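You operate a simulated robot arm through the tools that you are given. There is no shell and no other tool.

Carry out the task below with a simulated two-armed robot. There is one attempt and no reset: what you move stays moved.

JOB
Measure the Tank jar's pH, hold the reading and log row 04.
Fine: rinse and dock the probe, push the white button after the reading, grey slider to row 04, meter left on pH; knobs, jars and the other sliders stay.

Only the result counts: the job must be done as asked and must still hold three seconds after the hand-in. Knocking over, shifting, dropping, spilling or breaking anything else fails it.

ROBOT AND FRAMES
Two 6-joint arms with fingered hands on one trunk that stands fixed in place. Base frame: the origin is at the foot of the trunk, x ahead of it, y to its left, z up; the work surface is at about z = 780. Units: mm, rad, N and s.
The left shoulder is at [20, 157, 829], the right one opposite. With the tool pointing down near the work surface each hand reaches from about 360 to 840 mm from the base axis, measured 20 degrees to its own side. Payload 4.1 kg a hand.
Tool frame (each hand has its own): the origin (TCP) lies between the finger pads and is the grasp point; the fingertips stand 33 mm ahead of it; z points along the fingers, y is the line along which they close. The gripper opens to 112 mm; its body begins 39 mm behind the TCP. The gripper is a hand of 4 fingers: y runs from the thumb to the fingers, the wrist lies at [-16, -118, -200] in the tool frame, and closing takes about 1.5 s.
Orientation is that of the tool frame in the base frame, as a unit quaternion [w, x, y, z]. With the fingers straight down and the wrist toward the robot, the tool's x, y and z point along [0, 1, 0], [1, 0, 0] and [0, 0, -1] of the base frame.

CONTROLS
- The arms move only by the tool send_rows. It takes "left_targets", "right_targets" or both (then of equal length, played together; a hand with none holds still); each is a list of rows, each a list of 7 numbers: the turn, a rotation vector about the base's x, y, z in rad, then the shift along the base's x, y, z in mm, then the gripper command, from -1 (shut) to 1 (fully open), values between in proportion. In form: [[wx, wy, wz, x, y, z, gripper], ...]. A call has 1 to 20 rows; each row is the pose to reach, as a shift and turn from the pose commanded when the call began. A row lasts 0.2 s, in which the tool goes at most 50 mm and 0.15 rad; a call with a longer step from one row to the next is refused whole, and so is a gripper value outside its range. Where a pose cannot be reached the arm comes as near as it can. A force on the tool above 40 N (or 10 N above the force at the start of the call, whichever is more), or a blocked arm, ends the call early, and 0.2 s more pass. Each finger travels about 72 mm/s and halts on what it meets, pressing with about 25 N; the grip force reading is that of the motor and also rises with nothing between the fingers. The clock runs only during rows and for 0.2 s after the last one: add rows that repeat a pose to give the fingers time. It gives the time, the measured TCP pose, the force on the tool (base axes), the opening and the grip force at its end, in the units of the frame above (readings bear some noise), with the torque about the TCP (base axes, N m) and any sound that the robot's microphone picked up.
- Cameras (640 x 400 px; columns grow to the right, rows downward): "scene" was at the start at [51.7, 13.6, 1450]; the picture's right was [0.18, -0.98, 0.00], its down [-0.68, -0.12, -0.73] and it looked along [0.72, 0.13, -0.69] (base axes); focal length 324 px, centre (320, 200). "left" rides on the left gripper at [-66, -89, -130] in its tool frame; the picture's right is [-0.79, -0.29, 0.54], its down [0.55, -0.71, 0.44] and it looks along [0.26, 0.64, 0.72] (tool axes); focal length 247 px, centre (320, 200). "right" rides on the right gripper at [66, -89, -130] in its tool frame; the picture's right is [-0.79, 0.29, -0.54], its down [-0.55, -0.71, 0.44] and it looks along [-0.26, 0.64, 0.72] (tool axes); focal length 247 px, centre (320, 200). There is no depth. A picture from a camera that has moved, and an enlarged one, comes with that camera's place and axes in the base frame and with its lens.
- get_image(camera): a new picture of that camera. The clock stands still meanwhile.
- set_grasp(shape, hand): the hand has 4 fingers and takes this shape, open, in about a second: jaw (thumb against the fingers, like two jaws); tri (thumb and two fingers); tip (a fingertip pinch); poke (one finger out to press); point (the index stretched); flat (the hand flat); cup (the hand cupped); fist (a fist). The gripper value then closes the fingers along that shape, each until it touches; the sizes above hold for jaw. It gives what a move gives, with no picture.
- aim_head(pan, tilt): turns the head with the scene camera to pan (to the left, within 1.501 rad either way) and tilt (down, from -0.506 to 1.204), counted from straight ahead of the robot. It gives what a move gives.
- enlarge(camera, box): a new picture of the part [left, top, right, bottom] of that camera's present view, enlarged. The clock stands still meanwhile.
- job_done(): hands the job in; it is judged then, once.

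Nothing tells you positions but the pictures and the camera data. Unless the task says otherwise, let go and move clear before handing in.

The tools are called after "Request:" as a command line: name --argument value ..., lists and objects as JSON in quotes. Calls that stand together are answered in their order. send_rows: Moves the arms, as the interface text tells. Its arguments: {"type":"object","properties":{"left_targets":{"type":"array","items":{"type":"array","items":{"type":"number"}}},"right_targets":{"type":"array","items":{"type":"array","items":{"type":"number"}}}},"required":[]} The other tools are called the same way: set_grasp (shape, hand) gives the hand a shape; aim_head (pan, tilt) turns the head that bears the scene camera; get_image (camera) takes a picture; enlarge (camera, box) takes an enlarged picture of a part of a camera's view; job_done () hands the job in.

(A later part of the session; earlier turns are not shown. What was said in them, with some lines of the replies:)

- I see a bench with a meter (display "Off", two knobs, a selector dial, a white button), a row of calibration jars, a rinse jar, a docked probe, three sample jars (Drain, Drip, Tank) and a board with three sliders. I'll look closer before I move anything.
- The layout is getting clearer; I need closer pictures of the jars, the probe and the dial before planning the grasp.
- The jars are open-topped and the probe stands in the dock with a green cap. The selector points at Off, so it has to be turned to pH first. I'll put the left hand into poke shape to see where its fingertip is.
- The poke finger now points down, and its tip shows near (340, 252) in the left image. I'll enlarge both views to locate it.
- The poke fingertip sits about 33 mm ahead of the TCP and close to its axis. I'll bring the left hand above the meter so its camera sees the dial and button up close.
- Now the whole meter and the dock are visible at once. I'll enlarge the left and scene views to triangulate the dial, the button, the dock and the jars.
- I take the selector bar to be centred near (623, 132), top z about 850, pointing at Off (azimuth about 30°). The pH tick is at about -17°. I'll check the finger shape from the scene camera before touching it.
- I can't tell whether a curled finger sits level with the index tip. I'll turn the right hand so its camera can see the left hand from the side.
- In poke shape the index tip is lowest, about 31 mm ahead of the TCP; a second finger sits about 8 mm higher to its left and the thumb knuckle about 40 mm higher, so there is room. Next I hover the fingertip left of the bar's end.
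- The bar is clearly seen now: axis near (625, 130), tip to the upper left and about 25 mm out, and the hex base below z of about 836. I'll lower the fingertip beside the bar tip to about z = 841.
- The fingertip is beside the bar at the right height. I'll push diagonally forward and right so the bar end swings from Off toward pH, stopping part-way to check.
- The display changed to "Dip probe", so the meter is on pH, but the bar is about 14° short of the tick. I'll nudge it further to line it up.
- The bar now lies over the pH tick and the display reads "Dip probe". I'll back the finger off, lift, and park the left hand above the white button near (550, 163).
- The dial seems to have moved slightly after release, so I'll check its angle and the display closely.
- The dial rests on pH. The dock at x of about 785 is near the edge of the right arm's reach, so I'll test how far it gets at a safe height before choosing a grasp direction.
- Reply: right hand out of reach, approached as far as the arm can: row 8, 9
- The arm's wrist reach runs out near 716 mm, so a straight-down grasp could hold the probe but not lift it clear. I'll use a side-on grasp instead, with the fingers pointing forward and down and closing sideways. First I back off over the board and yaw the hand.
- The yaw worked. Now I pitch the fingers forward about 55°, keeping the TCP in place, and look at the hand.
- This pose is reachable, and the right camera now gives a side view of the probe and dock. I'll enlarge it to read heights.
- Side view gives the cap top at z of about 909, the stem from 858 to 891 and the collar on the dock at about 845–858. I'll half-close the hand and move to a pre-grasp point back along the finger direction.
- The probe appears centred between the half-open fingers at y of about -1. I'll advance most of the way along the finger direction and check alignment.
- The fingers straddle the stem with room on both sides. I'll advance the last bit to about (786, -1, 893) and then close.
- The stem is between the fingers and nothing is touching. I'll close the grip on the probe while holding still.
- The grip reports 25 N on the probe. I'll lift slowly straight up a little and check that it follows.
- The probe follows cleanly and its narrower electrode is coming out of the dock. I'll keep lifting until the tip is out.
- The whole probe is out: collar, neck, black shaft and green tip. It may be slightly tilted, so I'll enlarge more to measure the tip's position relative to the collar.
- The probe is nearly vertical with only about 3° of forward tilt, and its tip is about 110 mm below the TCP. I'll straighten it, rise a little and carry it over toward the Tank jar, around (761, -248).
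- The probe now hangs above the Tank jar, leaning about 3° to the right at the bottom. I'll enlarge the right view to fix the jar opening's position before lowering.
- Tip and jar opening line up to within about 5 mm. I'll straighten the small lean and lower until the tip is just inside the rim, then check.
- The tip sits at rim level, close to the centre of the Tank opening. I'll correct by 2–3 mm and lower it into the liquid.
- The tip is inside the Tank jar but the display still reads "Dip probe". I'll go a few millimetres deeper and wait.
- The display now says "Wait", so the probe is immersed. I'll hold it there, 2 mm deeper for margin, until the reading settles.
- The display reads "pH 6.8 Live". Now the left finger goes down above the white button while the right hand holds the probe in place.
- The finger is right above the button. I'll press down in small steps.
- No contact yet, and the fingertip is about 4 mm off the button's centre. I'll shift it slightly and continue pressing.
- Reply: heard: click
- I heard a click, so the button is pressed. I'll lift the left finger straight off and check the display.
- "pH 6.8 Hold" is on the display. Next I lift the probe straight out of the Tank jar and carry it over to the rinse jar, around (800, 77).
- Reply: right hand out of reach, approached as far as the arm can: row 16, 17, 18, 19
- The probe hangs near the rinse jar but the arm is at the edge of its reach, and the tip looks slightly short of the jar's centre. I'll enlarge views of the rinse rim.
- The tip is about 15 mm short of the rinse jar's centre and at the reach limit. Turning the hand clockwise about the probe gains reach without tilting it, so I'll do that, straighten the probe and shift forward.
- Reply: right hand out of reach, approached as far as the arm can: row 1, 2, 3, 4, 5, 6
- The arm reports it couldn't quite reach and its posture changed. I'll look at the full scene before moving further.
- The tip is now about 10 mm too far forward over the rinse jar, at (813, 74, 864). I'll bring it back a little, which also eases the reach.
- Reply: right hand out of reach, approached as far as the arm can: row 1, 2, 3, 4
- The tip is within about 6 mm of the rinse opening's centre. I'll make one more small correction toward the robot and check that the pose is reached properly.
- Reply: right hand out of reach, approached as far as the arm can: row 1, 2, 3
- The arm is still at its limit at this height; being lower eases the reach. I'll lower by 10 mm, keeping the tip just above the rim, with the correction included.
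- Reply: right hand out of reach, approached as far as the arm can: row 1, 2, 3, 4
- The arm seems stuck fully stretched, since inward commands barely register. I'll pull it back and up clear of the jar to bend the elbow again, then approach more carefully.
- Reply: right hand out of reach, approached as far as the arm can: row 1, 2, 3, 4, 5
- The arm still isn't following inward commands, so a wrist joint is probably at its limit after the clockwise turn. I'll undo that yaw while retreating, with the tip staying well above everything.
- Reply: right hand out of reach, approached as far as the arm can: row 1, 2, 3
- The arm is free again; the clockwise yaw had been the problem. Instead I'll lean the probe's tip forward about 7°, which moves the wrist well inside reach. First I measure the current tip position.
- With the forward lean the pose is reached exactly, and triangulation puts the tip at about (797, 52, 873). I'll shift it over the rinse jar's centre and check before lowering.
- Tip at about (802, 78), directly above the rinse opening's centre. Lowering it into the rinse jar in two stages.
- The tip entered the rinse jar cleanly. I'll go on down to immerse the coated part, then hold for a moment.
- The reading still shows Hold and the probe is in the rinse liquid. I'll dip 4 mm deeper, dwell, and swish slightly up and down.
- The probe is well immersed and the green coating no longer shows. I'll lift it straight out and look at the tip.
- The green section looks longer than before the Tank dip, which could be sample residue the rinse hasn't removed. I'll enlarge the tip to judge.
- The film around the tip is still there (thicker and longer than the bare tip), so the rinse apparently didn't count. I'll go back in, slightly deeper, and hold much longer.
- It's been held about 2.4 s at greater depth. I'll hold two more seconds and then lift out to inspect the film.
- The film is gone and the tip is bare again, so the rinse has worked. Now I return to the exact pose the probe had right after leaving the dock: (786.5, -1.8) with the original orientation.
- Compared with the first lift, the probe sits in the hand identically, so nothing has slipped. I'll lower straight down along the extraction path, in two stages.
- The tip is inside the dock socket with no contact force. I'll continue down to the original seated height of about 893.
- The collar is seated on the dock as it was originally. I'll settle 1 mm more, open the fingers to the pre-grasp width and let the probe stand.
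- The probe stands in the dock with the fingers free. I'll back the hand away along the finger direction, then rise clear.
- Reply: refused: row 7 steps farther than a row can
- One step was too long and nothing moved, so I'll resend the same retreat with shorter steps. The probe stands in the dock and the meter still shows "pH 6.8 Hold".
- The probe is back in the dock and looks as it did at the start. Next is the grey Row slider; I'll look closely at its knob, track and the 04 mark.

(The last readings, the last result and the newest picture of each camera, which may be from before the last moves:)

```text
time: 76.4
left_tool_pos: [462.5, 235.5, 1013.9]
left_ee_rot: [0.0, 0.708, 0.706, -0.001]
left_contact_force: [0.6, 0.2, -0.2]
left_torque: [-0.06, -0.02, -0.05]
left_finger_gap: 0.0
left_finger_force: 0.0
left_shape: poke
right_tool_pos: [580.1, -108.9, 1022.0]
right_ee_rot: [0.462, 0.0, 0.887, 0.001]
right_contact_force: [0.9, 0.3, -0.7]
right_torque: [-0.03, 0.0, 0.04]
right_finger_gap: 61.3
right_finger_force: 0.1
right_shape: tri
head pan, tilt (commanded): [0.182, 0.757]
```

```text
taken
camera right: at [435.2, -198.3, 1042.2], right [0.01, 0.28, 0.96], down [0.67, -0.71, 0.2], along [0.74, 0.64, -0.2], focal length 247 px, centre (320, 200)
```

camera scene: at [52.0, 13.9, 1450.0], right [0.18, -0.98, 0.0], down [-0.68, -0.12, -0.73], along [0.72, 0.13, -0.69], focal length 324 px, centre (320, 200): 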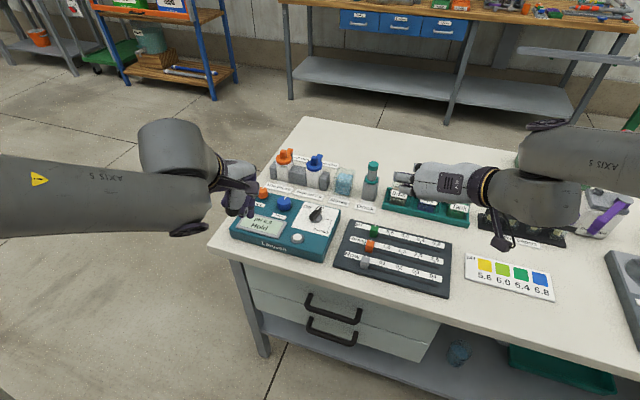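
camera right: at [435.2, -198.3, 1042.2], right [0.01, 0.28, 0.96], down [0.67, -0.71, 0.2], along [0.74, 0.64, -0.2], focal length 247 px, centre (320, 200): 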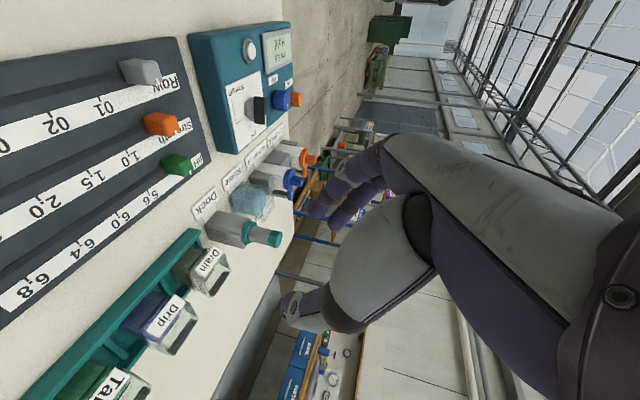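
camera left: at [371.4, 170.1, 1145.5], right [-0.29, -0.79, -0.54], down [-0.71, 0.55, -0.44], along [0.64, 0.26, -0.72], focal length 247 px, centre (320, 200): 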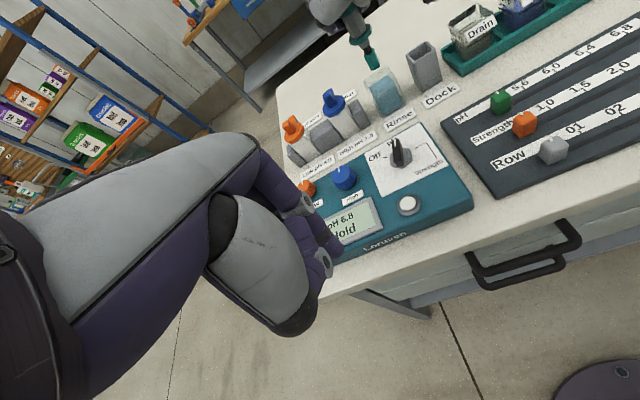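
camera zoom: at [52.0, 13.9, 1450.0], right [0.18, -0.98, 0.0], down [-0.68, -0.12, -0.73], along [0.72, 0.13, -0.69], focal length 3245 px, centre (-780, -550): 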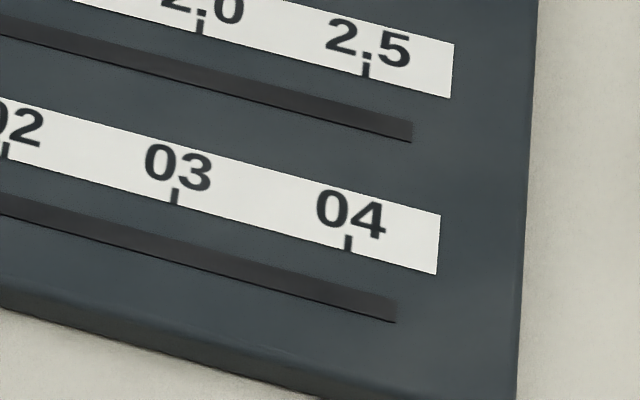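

The knob sits one step (about 40 mm) before 01, with its centre near (523, -8) and top at about z = 825; 04 should be near (500, -165). I'll push it with the left finger, first moving the right arm out of the way.

Request:
send_rows --right_targets '[[0, 0, 0, -5, -35, 10, 0.1], [0, 0, 0, -10, -75, 20, 0.1], [0, 0, 0, -20, -115, 35, 0.1], [0, 0, 0, -30, -155, 50, 0.1], [0, 0, 0, -40, -195, 60, 0.1], [0, 0, 0, -45, -230, 65, 0.1], [0, 0, 0, -45, -230, 65, 0.1]]' --left_targets '[[0, 0, 0, 5, -20, 0, -1], [0, 0, 0, 15, -55, 0, -1], [0, 0, 0, 25, -90, -5, -1], [0, 0, 0, 35, -125, -15, -1], [0, 0, 0, 45, -160, -35, -1], [0, 0, 0, 55, -190, -60, -1], [0, 0, 0, 60, -205, -85, -1]]'

Request:
get_image --camera "scene"

Request:
get_image --camera "left"

```text
time: 78.0
left_tool_pos: [521.3, 31.5, 929.8]
left_ee_rot: [0.0, 0.707, 0.707, 0.001]
left_contact_force: [-0.2, 0.1, 0.2]
left_torque: [-0.02, -0.01, 0.01]
left_finger_gap: 0.2
left_finger_force: 0.1
left_shape: poke
right_tool_pos: [533.5, -338.5, 1087.8]
right_ee_rot: [0.462, 0.0, 0.887, 0.001]
right_contact_force: [-0.4, 1.4, 0.5]
right_torque: [0.0, 0.02, 0.01]
right_finger_gap: 61.4
right_finger_force: 0.0
right_shape: tri
head pan, tilt (commanded): [0.182, 0.757]
```

```text
taken
camera scene: at [51.4, 13.8, 1450.1], right [0.18, -0.98, 0.0], down [-0.68, -0.12, -0.73], along [0.72, 0.13, -0.69], focal length 324 px, centre (320, 200)
```

scene: 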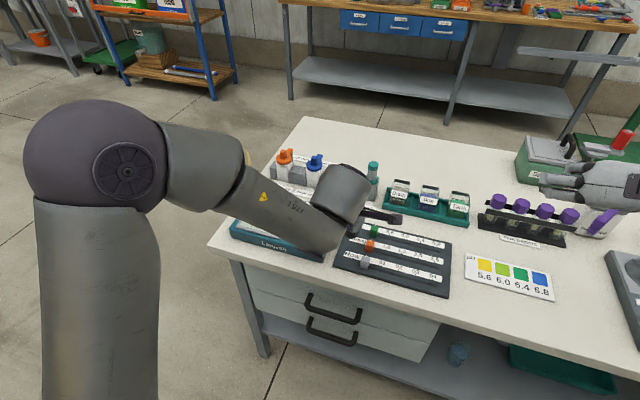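

```text
taken
camera left: at [430.4, -34.3, 1060.9], right [-0.29, -0.79, -0.54], down [-0.71, 0.55, -0.44], along [0.64, 0.26, -0.72], focal length 247 px, centre (320, 200)
```

left: 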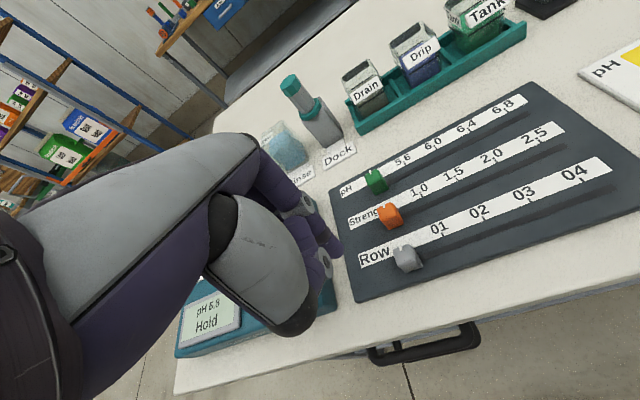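

This gives a good view of the board. I'll enlarge it to fix the knob and tick positions.

Request:
enlarge --camera "left" --box '[300, 180, 460, 300]'

Request:
enlarge --camera "left" --box '[480, 120, 640, 240]'

```text
3.33 times, centred on (380, 240) of left
camera zoom: at [430.4, -34.3, 1060.9], right [-0.29, -0.79, -0.54], down [-0.71, 0.55, -0.44], along [0.64, 0.26, -0.72], focal length 823 px, centre (120, 67)
```

zoom: 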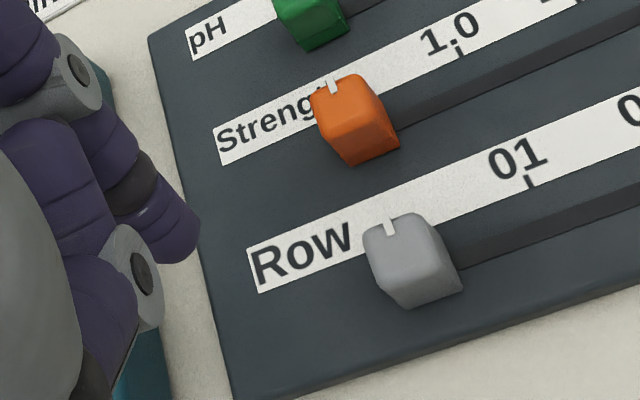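

```text
3.33 times, centred on (560, 180) of left
camera zoom: at [430.4, -34.3, 1060.9], right [-0.29, -0.79, -0.54], down [-0.71, 0.55, -0.44], along [0.64, 0.26, -0.72], focal length 823 px, centre (-480, 267)
```

zoom: 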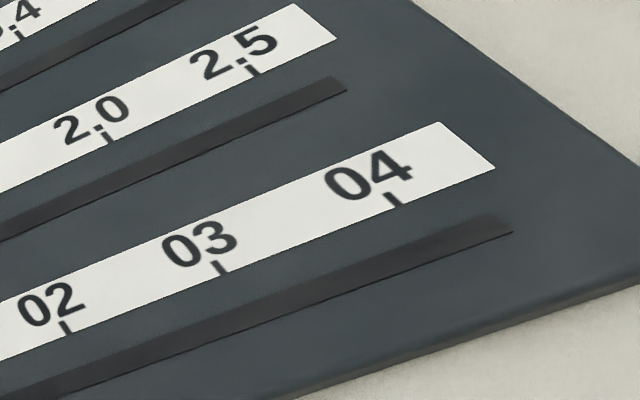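

Both views agree: board top z is about 798, the knob's left face is at y of about 2, and the 04 tick is near (513, -166). I'll lower the finger to the left of the knob.

Request:
send_rows --left_targets '[[0, 0, 0, 1, 0, -30, -1], [0, 0, 0, 1, 0, -60, -1], [0, 0, 0, 1, 0, -80, -1], [0, 0, 0, 1, 0, -91, -1], [0, 0, 0, 1, 0, -91, -1]]'

Request:
enlarge --camera "left" --box '[280, 150, 480, 310]'

Request:
enlarge --camera "scene" --box '[320, 200, 460, 300]'

```text
time: 79.2
left_tool_pos: [522.1, 30.3, 838.2]
left_ee_rot: [0.001, 0.707, 0.707, 0.0]
left_contact_force: [0.3, 0.4, -0.8]
left_torque: [0.0, 0.04, 0.01]
left_finger_gap: 0.1
left_finger_force: 0.0
left_shape: poke
right_tool_pos: [535.0, -338.4, 1087.7]
right_ee_rot: [0.463, 0.002, 0.886, 0.0]
right_contact_force: [-0.7, -0.5, -0.2]
right_torque: [0.0, -0.02, 0.02]
right_finger_gap: 61.5
right_finger_force: 0.1
right_shape: tri
head pan, tilt (commanded): [0.182, 0.757]
```

```text
2.50 times, centred on (380, 230) of left
camera zoom: at [431.4, -34.8, 968.9], right [-0.29, -0.79, -0.54], down [-0.71, 0.55, -0.44], along [0.64, 0.26, -0.72], focal length 617 px, centre (170, 125)
```

zoom: 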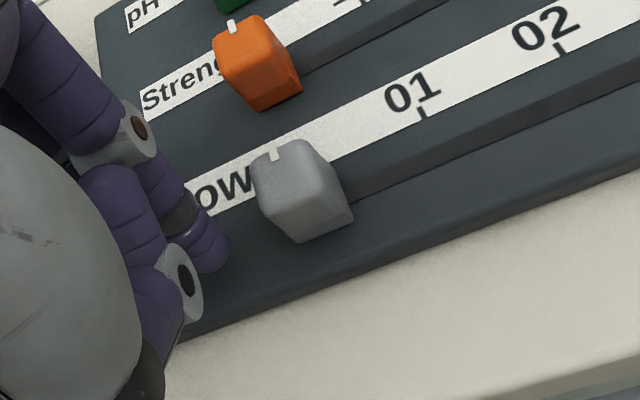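

```text
4.00 times, centred on (390, 250) of scene
camera zoom: at [51.6, 13.6, 1450.0], right [0.18, -0.98, 0.0], down [-0.68, -0.12, -0.73], along [0.72, 0.13, -0.69], focal length 1298 px, centre (40, 0)
```

zoom: 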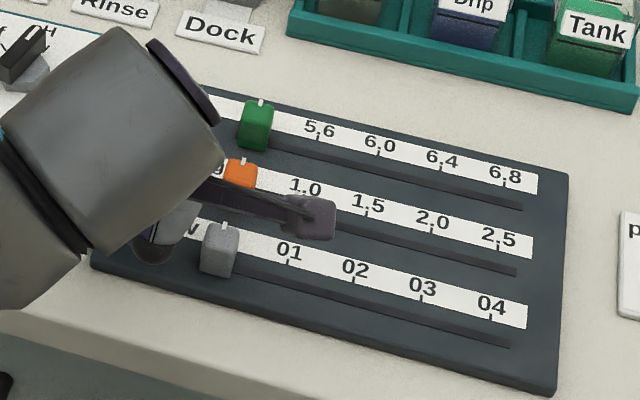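

The finger is beside the knob at the right height. I'll push along the track most of the way, then check.

Request:
send_rows --left_targets '[[0, 0, 0, 0.5, -8, 0, -1], [0, 0, 0, -0.5, -16, 0, -1], [0, 0, 0, -1.8, -24, 0, -1], [0, 0, 0, -3, -32, 0, -1], [0, 0, 0, -4.2, -40, 0, -1], [0, 0, 0, -5.4, -48, 0, -1], [0, 0, 0, -6.6, -56, 0, -1], [0, 0, 0, -7.8, -64, 0, -1], [0, 0, 0, -9, -72, 0, -1], [0, 0, 0, -10.2, -80, 0, -1], [0, 0, 0, -11.4, -88, 0, -1], [0, 0, 0, -11.4, -88, 0, -1]]'

Request:
enlarge --camera "left" --box '[280, 150, 480, 310]'

Request:
enlarge --camera "scene" --box '[320, 200, 460, 300]'

```text
time: 81.8
left_tool_pos: [510.0, -58.1, 838.7]
left_ee_rot: [0.0, 0.708, 0.707, 0.0]
left_contact_force: [-0.5, -0.4, -0.6]
left_torque: [-0.02, 0.04, 0.0]
left_finger_gap: 0.3
left_finger_force: 0.1
left_shape: poke
right_tool_pos: [533.7, -338.9, 1087.4]
right_ee_rot: [0.463, 0.001, 0.886, 0.0]
right_contact_force: [-0.3, 0.0, -0.3]
right_torque: [0.05, 0.01, 0.03]
right_finger_gap: 61.3
right_finger_force: 0.1
right_shape: tri
head pan, tilt (commanded): [0.182, 0.757]
```

```text
2.50 times, centred on (380, 230) of left
camera zoom: at [420.1, -122.8, 969.8], right [-0.29, -0.79, -0.54], down [-0.71, 0.55, -0.44], along [0.64, 0.26, -0.72], focal length 617 px, centre (170, 125)
```

zoom: 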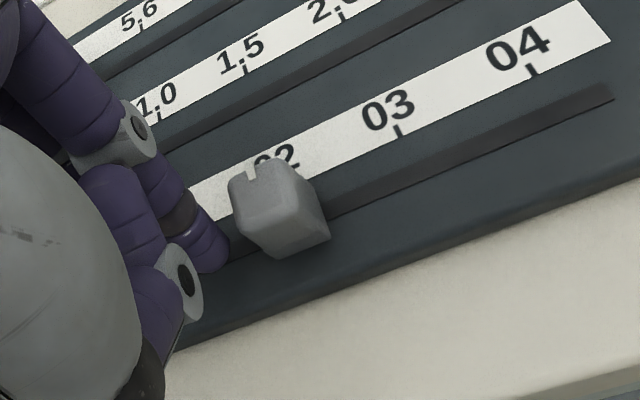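

```text
4.00 times, centred on (390, 250) of scene
camera zoom: at [51.7, 13.6, 1450.0], right [0.18, -0.98, 0.0], down [-0.68, -0.12, -0.73], along [0.72, 0.13, -0.69], focal length 1298 px, centre (40, 0)
```

zoom: 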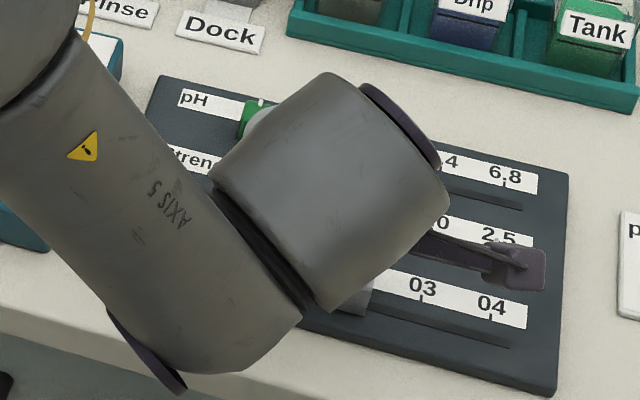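

The knob is at 02 now. I'll push on toward 04, stopping a little short to check.

Request:
send_rows --left_targets '[[0, 0, 0, -1.2, -8, 0, -1], [0, 0, 0, -2.4, -16, 0, -1], [0, 0, 0, -3.6, -24, 0, -1], [0, 0, 0, -4.8, -32, 0, -1], [0, 0, 0, -6, -40, 0, -1], [0, 0, 0, -7.2, -48, 0, -1], [0, 0, 0, -8.4, -56, 0, -1], [0, 0, 0, -9.6, -64, 0, -1], [0, 0, 0, -9.6, -64, 0, -1]]'

Request:
enlarge --camera "left" --box '[280, 150, 480, 310]'

Request:
enlarge --camera "scene" --box '[320, 200, 460, 300]'

```text
time: 83.8
left_tool_pos: [501.1, -121.0, 838.9]
left_ee_rot: [0.0, 0.707, 0.707, 0.0]
left_contact_force: [0.1, -0.4, 0.0]
left_torque: [0.01, -0.02, 0.02]
left_finger_gap: 0.1
left_finger_force: 0.1
left_shape: poke
right_tool_pos: [534.5, -339.1, 1088.8]
right_ee_rot: [0.463, 0.002, 0.887, 0.0]
right_contact_force: [0.6, 0.4, 0.1]
right_torque: [0.01, 0.0, 0.02]
right_finger_gap: 61.3
right_finger_force: 0.0
right_shape: tri
head pan, tilt (commanded): [0.182, 0.757]
```

```text
2.50 times, centred on (380, 230) of left
camera zoom: at [410.4, -186.6, 969.9], right [-0.29, -0.79, -0.54], down [-0.71, 0.55, -0.44], along [0.64, 0.26, -0.72], focal length 617 px, centre (170, 125)
```

zoom: 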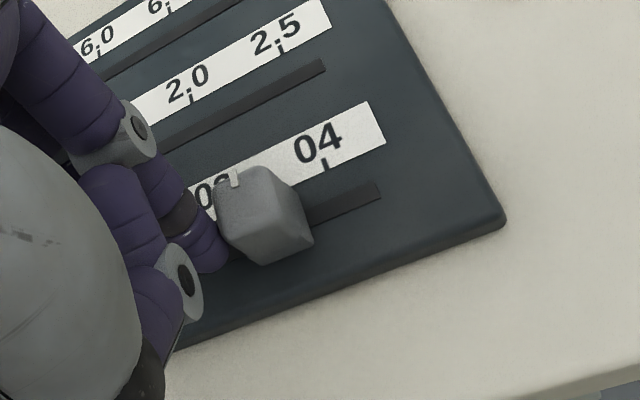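

```text
4.00 times, centred on (390, 250) of scene
camera zoom: at [51.7, 13.6, 1450.0], right [0.18, -0.98, 0.0], down [-0.68, -0.12, -0.73], along [0.72, 0.13, -0.69], focal length 1298 px, centre (40, 0)
```

zoom: 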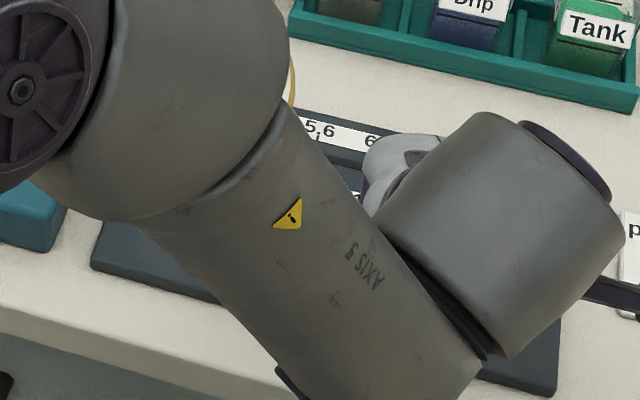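

The knob is about halfway between 03 and 04. I'll push roughly 16 mm further and check again.

Request:
send_rows --left_targets '[[0, 0, 0, -0.8, -5, 0, -1], [0, 0, 0, -1.5, -10, 0, -1], [0, 0, 0, -2.3, -15, 0, -1], [0, 0, 0, -2.4, -16, 0, -1], [0, 0, 0, -2.4, -16, 0, -1]]'

Request:
enlarge --camera "left" --box '[300, 160, 420, 260]'

```text
time: 85.0
left_tool_pos: [499.3, -136.9, 838.1]
left_ee_rot: [0.0, 0.707, 0.707, 0.0]
left_contact_force: [-0.4, -0.6, -0.4]
left_torque: [0.0, -0.03, 0.02]
left_finger_gap: 0.2
left_finger_force: 0.0
left_shape: poke
right_tool_pos: [534.4, -339.5, 1088.4]
right_ee_rot: [0.462, 0.001, 0.887, 0.0]
right_contact_force: [0.7, 0.7, -0.2]
right_torque: [0.02, 0.01, 0.03]
right_finger_gap: 61.1
right_finger_force: 0.0
right_shape: tri
head pan, tilt (commanded): [0.182, 0.757]
```

```text
4.00 times, centred on (360, 210) of left
camera zoom: at [407.9, -203.0, 969.5], right [-0.29, -0.79, -0.54], down [-0.71, 0.55, -0.44], along [0.64, 0.26, -0.72], focal length 988 px, centre (160, 160)
```

zoom: 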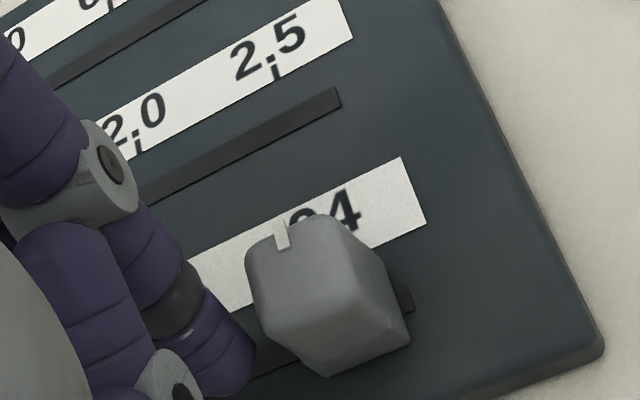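

By triangulation the knob's centre is at about (498, -166), right at the 04 tick, and it seems to have snapped ahead of the finger. I'll back the finger off, rise and clear the left arm to verify.

Request:
send_rows --left_targets '[[0, 0, 0, 1, 10, 0, -1], [0, 0, 0, 2, 22, 5, -1], [0, 0, 0, 2, 26, 45, -1], [0, 0, 0, 0, 30, 90, -1], [0, 0, 0, -5, 60, 125, -1], [0, 0, 0, -10, 100, 145, -1], [0, 0, 0, -15, 145, 155, -1], [0, 0, 0, -20, 190, 165, -1], [0, 0, 0, -25, 235, 170, -1], [0, 0, 0, -30, 280, 175, -1], [0, 0, 0, -35, 325, 180, -1], [0, 0, 0, -40, 370, 180, -1]]'

Request:
get_image --camera "scene"

Request:
enlarge --camera "scene" --box '[330, 215, 460, 300]'

Request:
enlarge --camera "scene" --box '[400, 250, 460, 300]'

Request:
enlarge --camera "scene" --box '[225, 150, 385, 265]'

```text
time: 87.6
left_tool_pos: [460.3, 233.7, 1017.5]
left_ee_rot: [0.0, 0.708, 0.706, 0.0]
left_contact_force: [-0.4, 0.6, 0.0]
left_torque: [0.03, 0.02, 0.02]
left_finger_gap: 0.1
left_finger_force: 0.1
left_shape: poke
right_tool_pos: [534.7, -339.2, 1088.9]
right_ee_rot: [0.463, 0.002, 0.887, 0.001]
right_contact_force: [0.3, -0.8, 0.1]
right_torque: [0.01, -0.01, -0.02]
right_finger_gap: 61.5
right_finger_force: 0.1
right_shape: tri
head pan, tilt (commanded): [0.182, 0.757]
```

```text
taken
camera scene: at [51.8, 13.2, 1450.0], right [0.18, -0.98, 0.0], down [-0.68, -0.12, -0.73], along [0.72, 0.13, -0.69], focal length 324 px, centre (320, 200)
```

scene: 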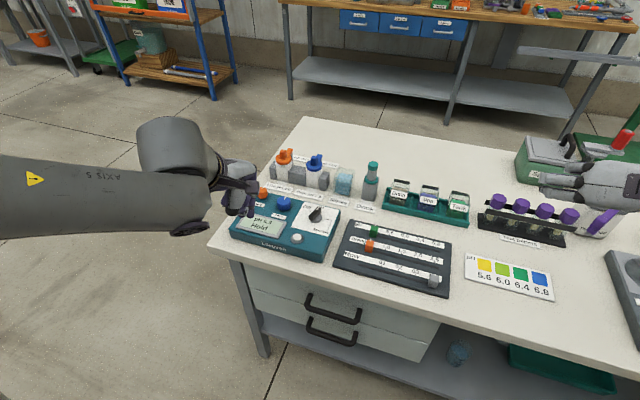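

```text
4.71 times, centred on (395, 258) of scene
camera zoom: at [51.8, 13.2, 1450.0], right [0.18, -0.98, 0.0], down [-0.68, -0.12, -0.73], along [0.72, 0.13, -0.69], focal length 1527 px, centre (-33, -71)
```

zoom: 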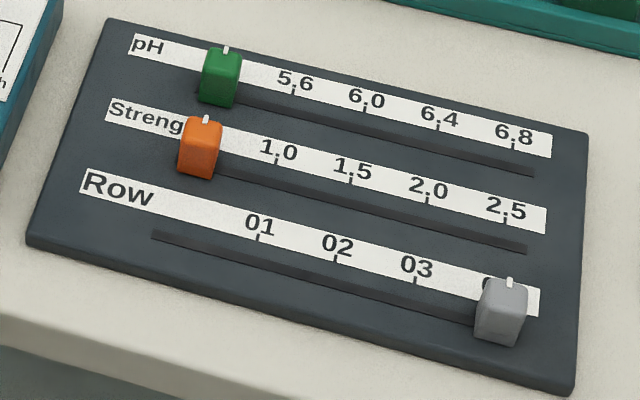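

```text
8.00 times, centred on (430, 275) of scene
camera zoom: at [51.8, 13.2, 1450.0], right [0.18, -0.98, 0.0], down [-0.68, -0.12, -0.73], along [0.72, 0.13, -0.69], focal length 2596 px, centre (-560, -400)
```

zoom: 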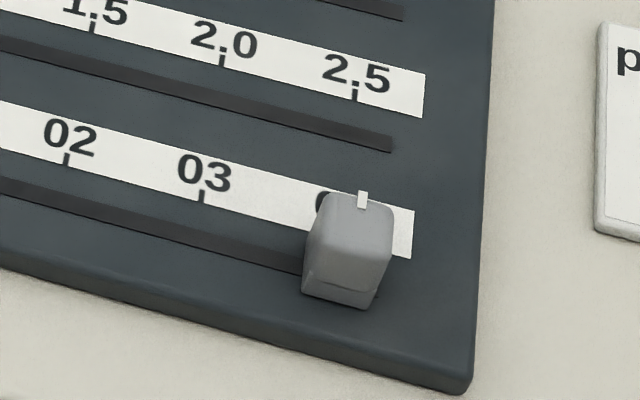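

```text
3.48 times, centred on (305, 208) of scene
camera zoom: at [51.8, 13.2, 1450.0], right [0.18, -0.98, 0.0], down [-0.68, -0.12, -0.73], along [0.72, 0.13, -0.69], focal length 1129 px, centre (372, 174)
```

zoom: 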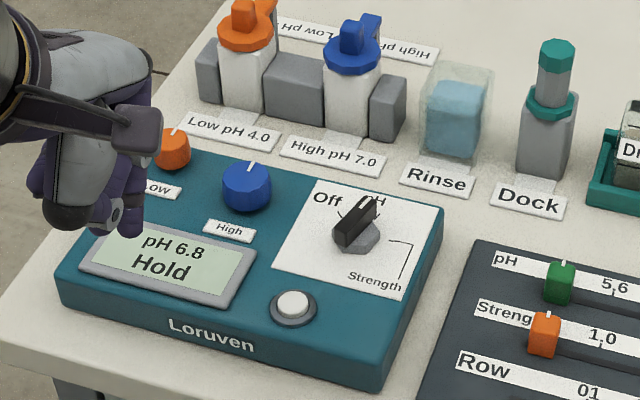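

The grey knob's pointer sits on the 04 tick (within about 1 mm), the other sliders haven't moved, and the meter shows "pH 6.8 Hold" with the dial on pH. As a last check I'll compare the jars, dock and rinse jar with the starting views.

Request:
enlarge --camera "scene" --box '[380, 165, 480, 230]'

Request:
enlarge --camera "scene" --box '[325, 150, 395, 215]'

Request:
enlarge --camera "scene" --box '[280, 190, 350, 250]'

```text
6.15 times, centred on (430, 198) of scene
camera zoom: at [51.8, 13.2, 1450.0], right [0.18, -0.98, 0.0], down [-0.68, -0.12, -0.73], along [0.72, 0.13, -0.69], focal length 1997 px, centre (-357, 215)
```

zoom: 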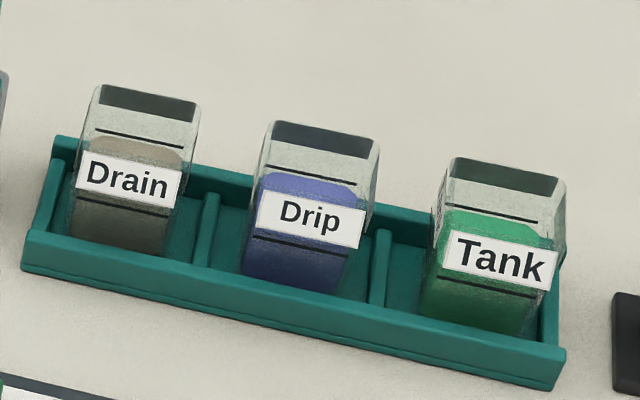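

```text
6.15 times, centred on (360, 182) of scene
camera zoom: at [51.8, 13.2, 1450.0], right [0.18, -0.98, 0.0], down [-0.68, -0.12, -0.73], along [0.72, 0.13, -0.69], focal length 1997 px, centre (74, 308)
```

zoom: 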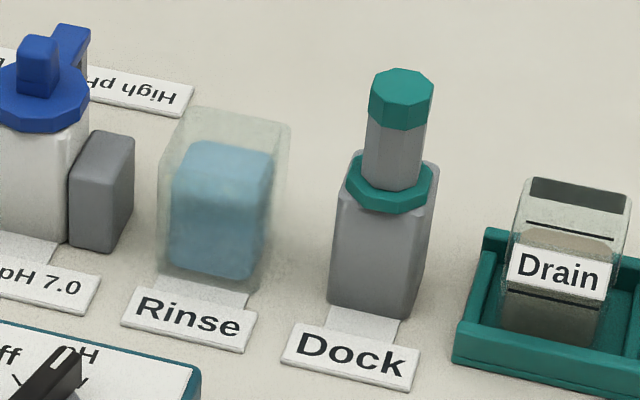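

```text
6.67 times, centred on (315, 220) of scene
camera zoom: at [51.8, 13.2, 1450.0], right [0.18, -0.98, 0.0], down [-0.68, -0.12, -0.73], along [0.72, 0.13, -0.69], focal length 2164 px, centre (353, 67)
```

zoom: 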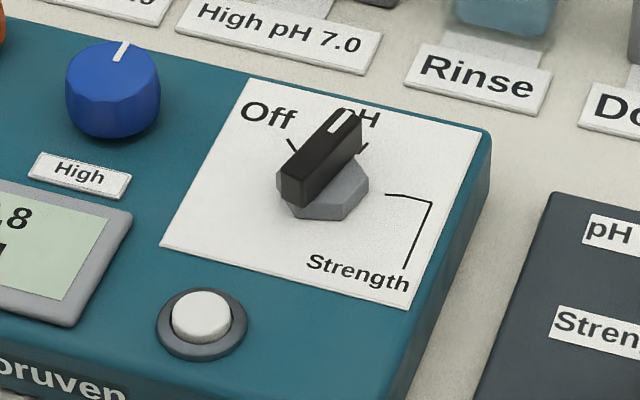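

Jars and trays are unchanged. The probe's collar looks a few millimetres nearer the robot on the dock than at the start, so I'll check how it is seated from other views.

Request:
get_image --camera "left"

Request:
enlarge --camera "left" --box '[380, 20, 460, 110]'

Request:
enlarge --camera "scene" --box '[355, 155, 390, 190]'

Request:
get_image --camera "right"

```text
taken
camera left: at [369.0, 168.1, 1149.2], right [-0.29, -0.79, -0.54], down [-0.71, 0.55, -0.44], along [0.64, 0.26, -0.72], focal length 247 px, centre (320, 200)
```

left: 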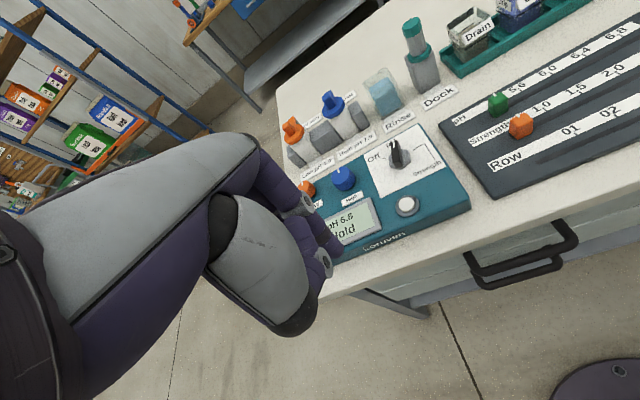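

```text
4.44 times, centred on (420, 65) of left
camera zoom: at [369.0, 168.1, 1149.2], right [-0.29, -0.79, -0.54], down [-0.71, 0.55, -0.44], along [0.64, 0.26, -0.72], focal length 1098 px, centre (-124, 800)
```

zoom: 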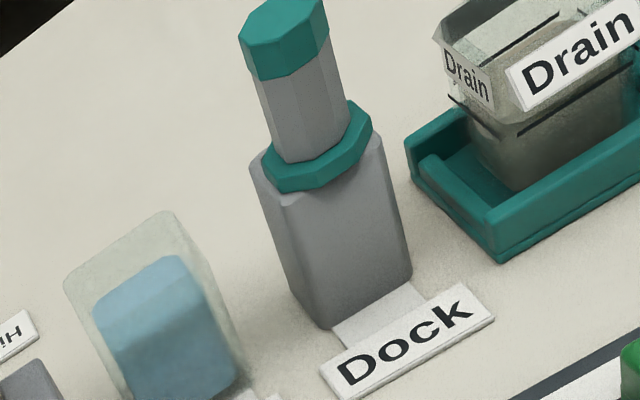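

```text
11.43 times, centred on (372, 172) of scene
camera zoom: at [51.8, 13.2, 1450.0], right [0.18, -0.98, 0.0], down [-0.68, -0.12, -0.73], along [0.72, 0.13, -0.69], focal length 3709 px, centre (-280, 514)
```

zoom: 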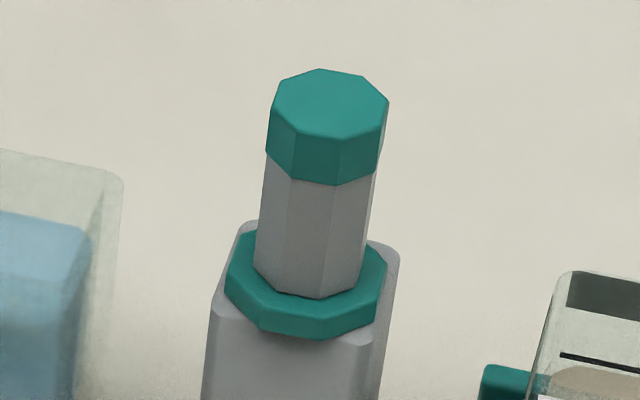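

```text
taken
camera right: at [390.0, -428.3, 1107.9], right [0.01, 0.28, 0.96], down [0.67, -0.71, 0.2], along [0.74, 0.64, -0.2], focal length 247 px, centre (320, 200)
```

right: 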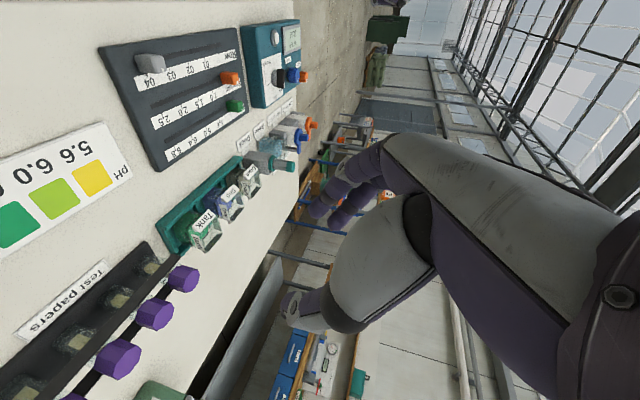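

Everything checks out:
- **Probe:** seated in the dock at its original height (cap top at about z = 909) and upright.
- **Meter:** shows "pH 6.8 Hold" with the dial on pH.
- **Slider:** the grey slider is on 04.
- **The rest:** knobs, jars and the other sliders are as they were, and both hands are clear.

I'm handing the job in.

Request:
job_done

```text
The job is handed in.
```

I measured the Tank jar at pH 6.8, held the reading with the white button and set the grey slider to row 04. The job is handed in, but no verdict has come back yet.

- **Meter:** the display still shows "pH 6.8 Hold". The dial is on pH, by my estimate within about 5° of its tick.
- **Probe:** it took two dips to rinse. After the first, a film from the Tank sample was still on the tip; the second, longer dip cleared it. The probe is back in the dock, upright and at its original height. It leans about 4 mm closer to the robot than at the start, within the dock's play.
- **Slider:** the grey pointer is within about 1 mm of the 04 tick.
- **Everything else:** the Low and High knobs, the jars and the other two sliders look the same as in the starting pictures. Both hands are clear of the bench items.
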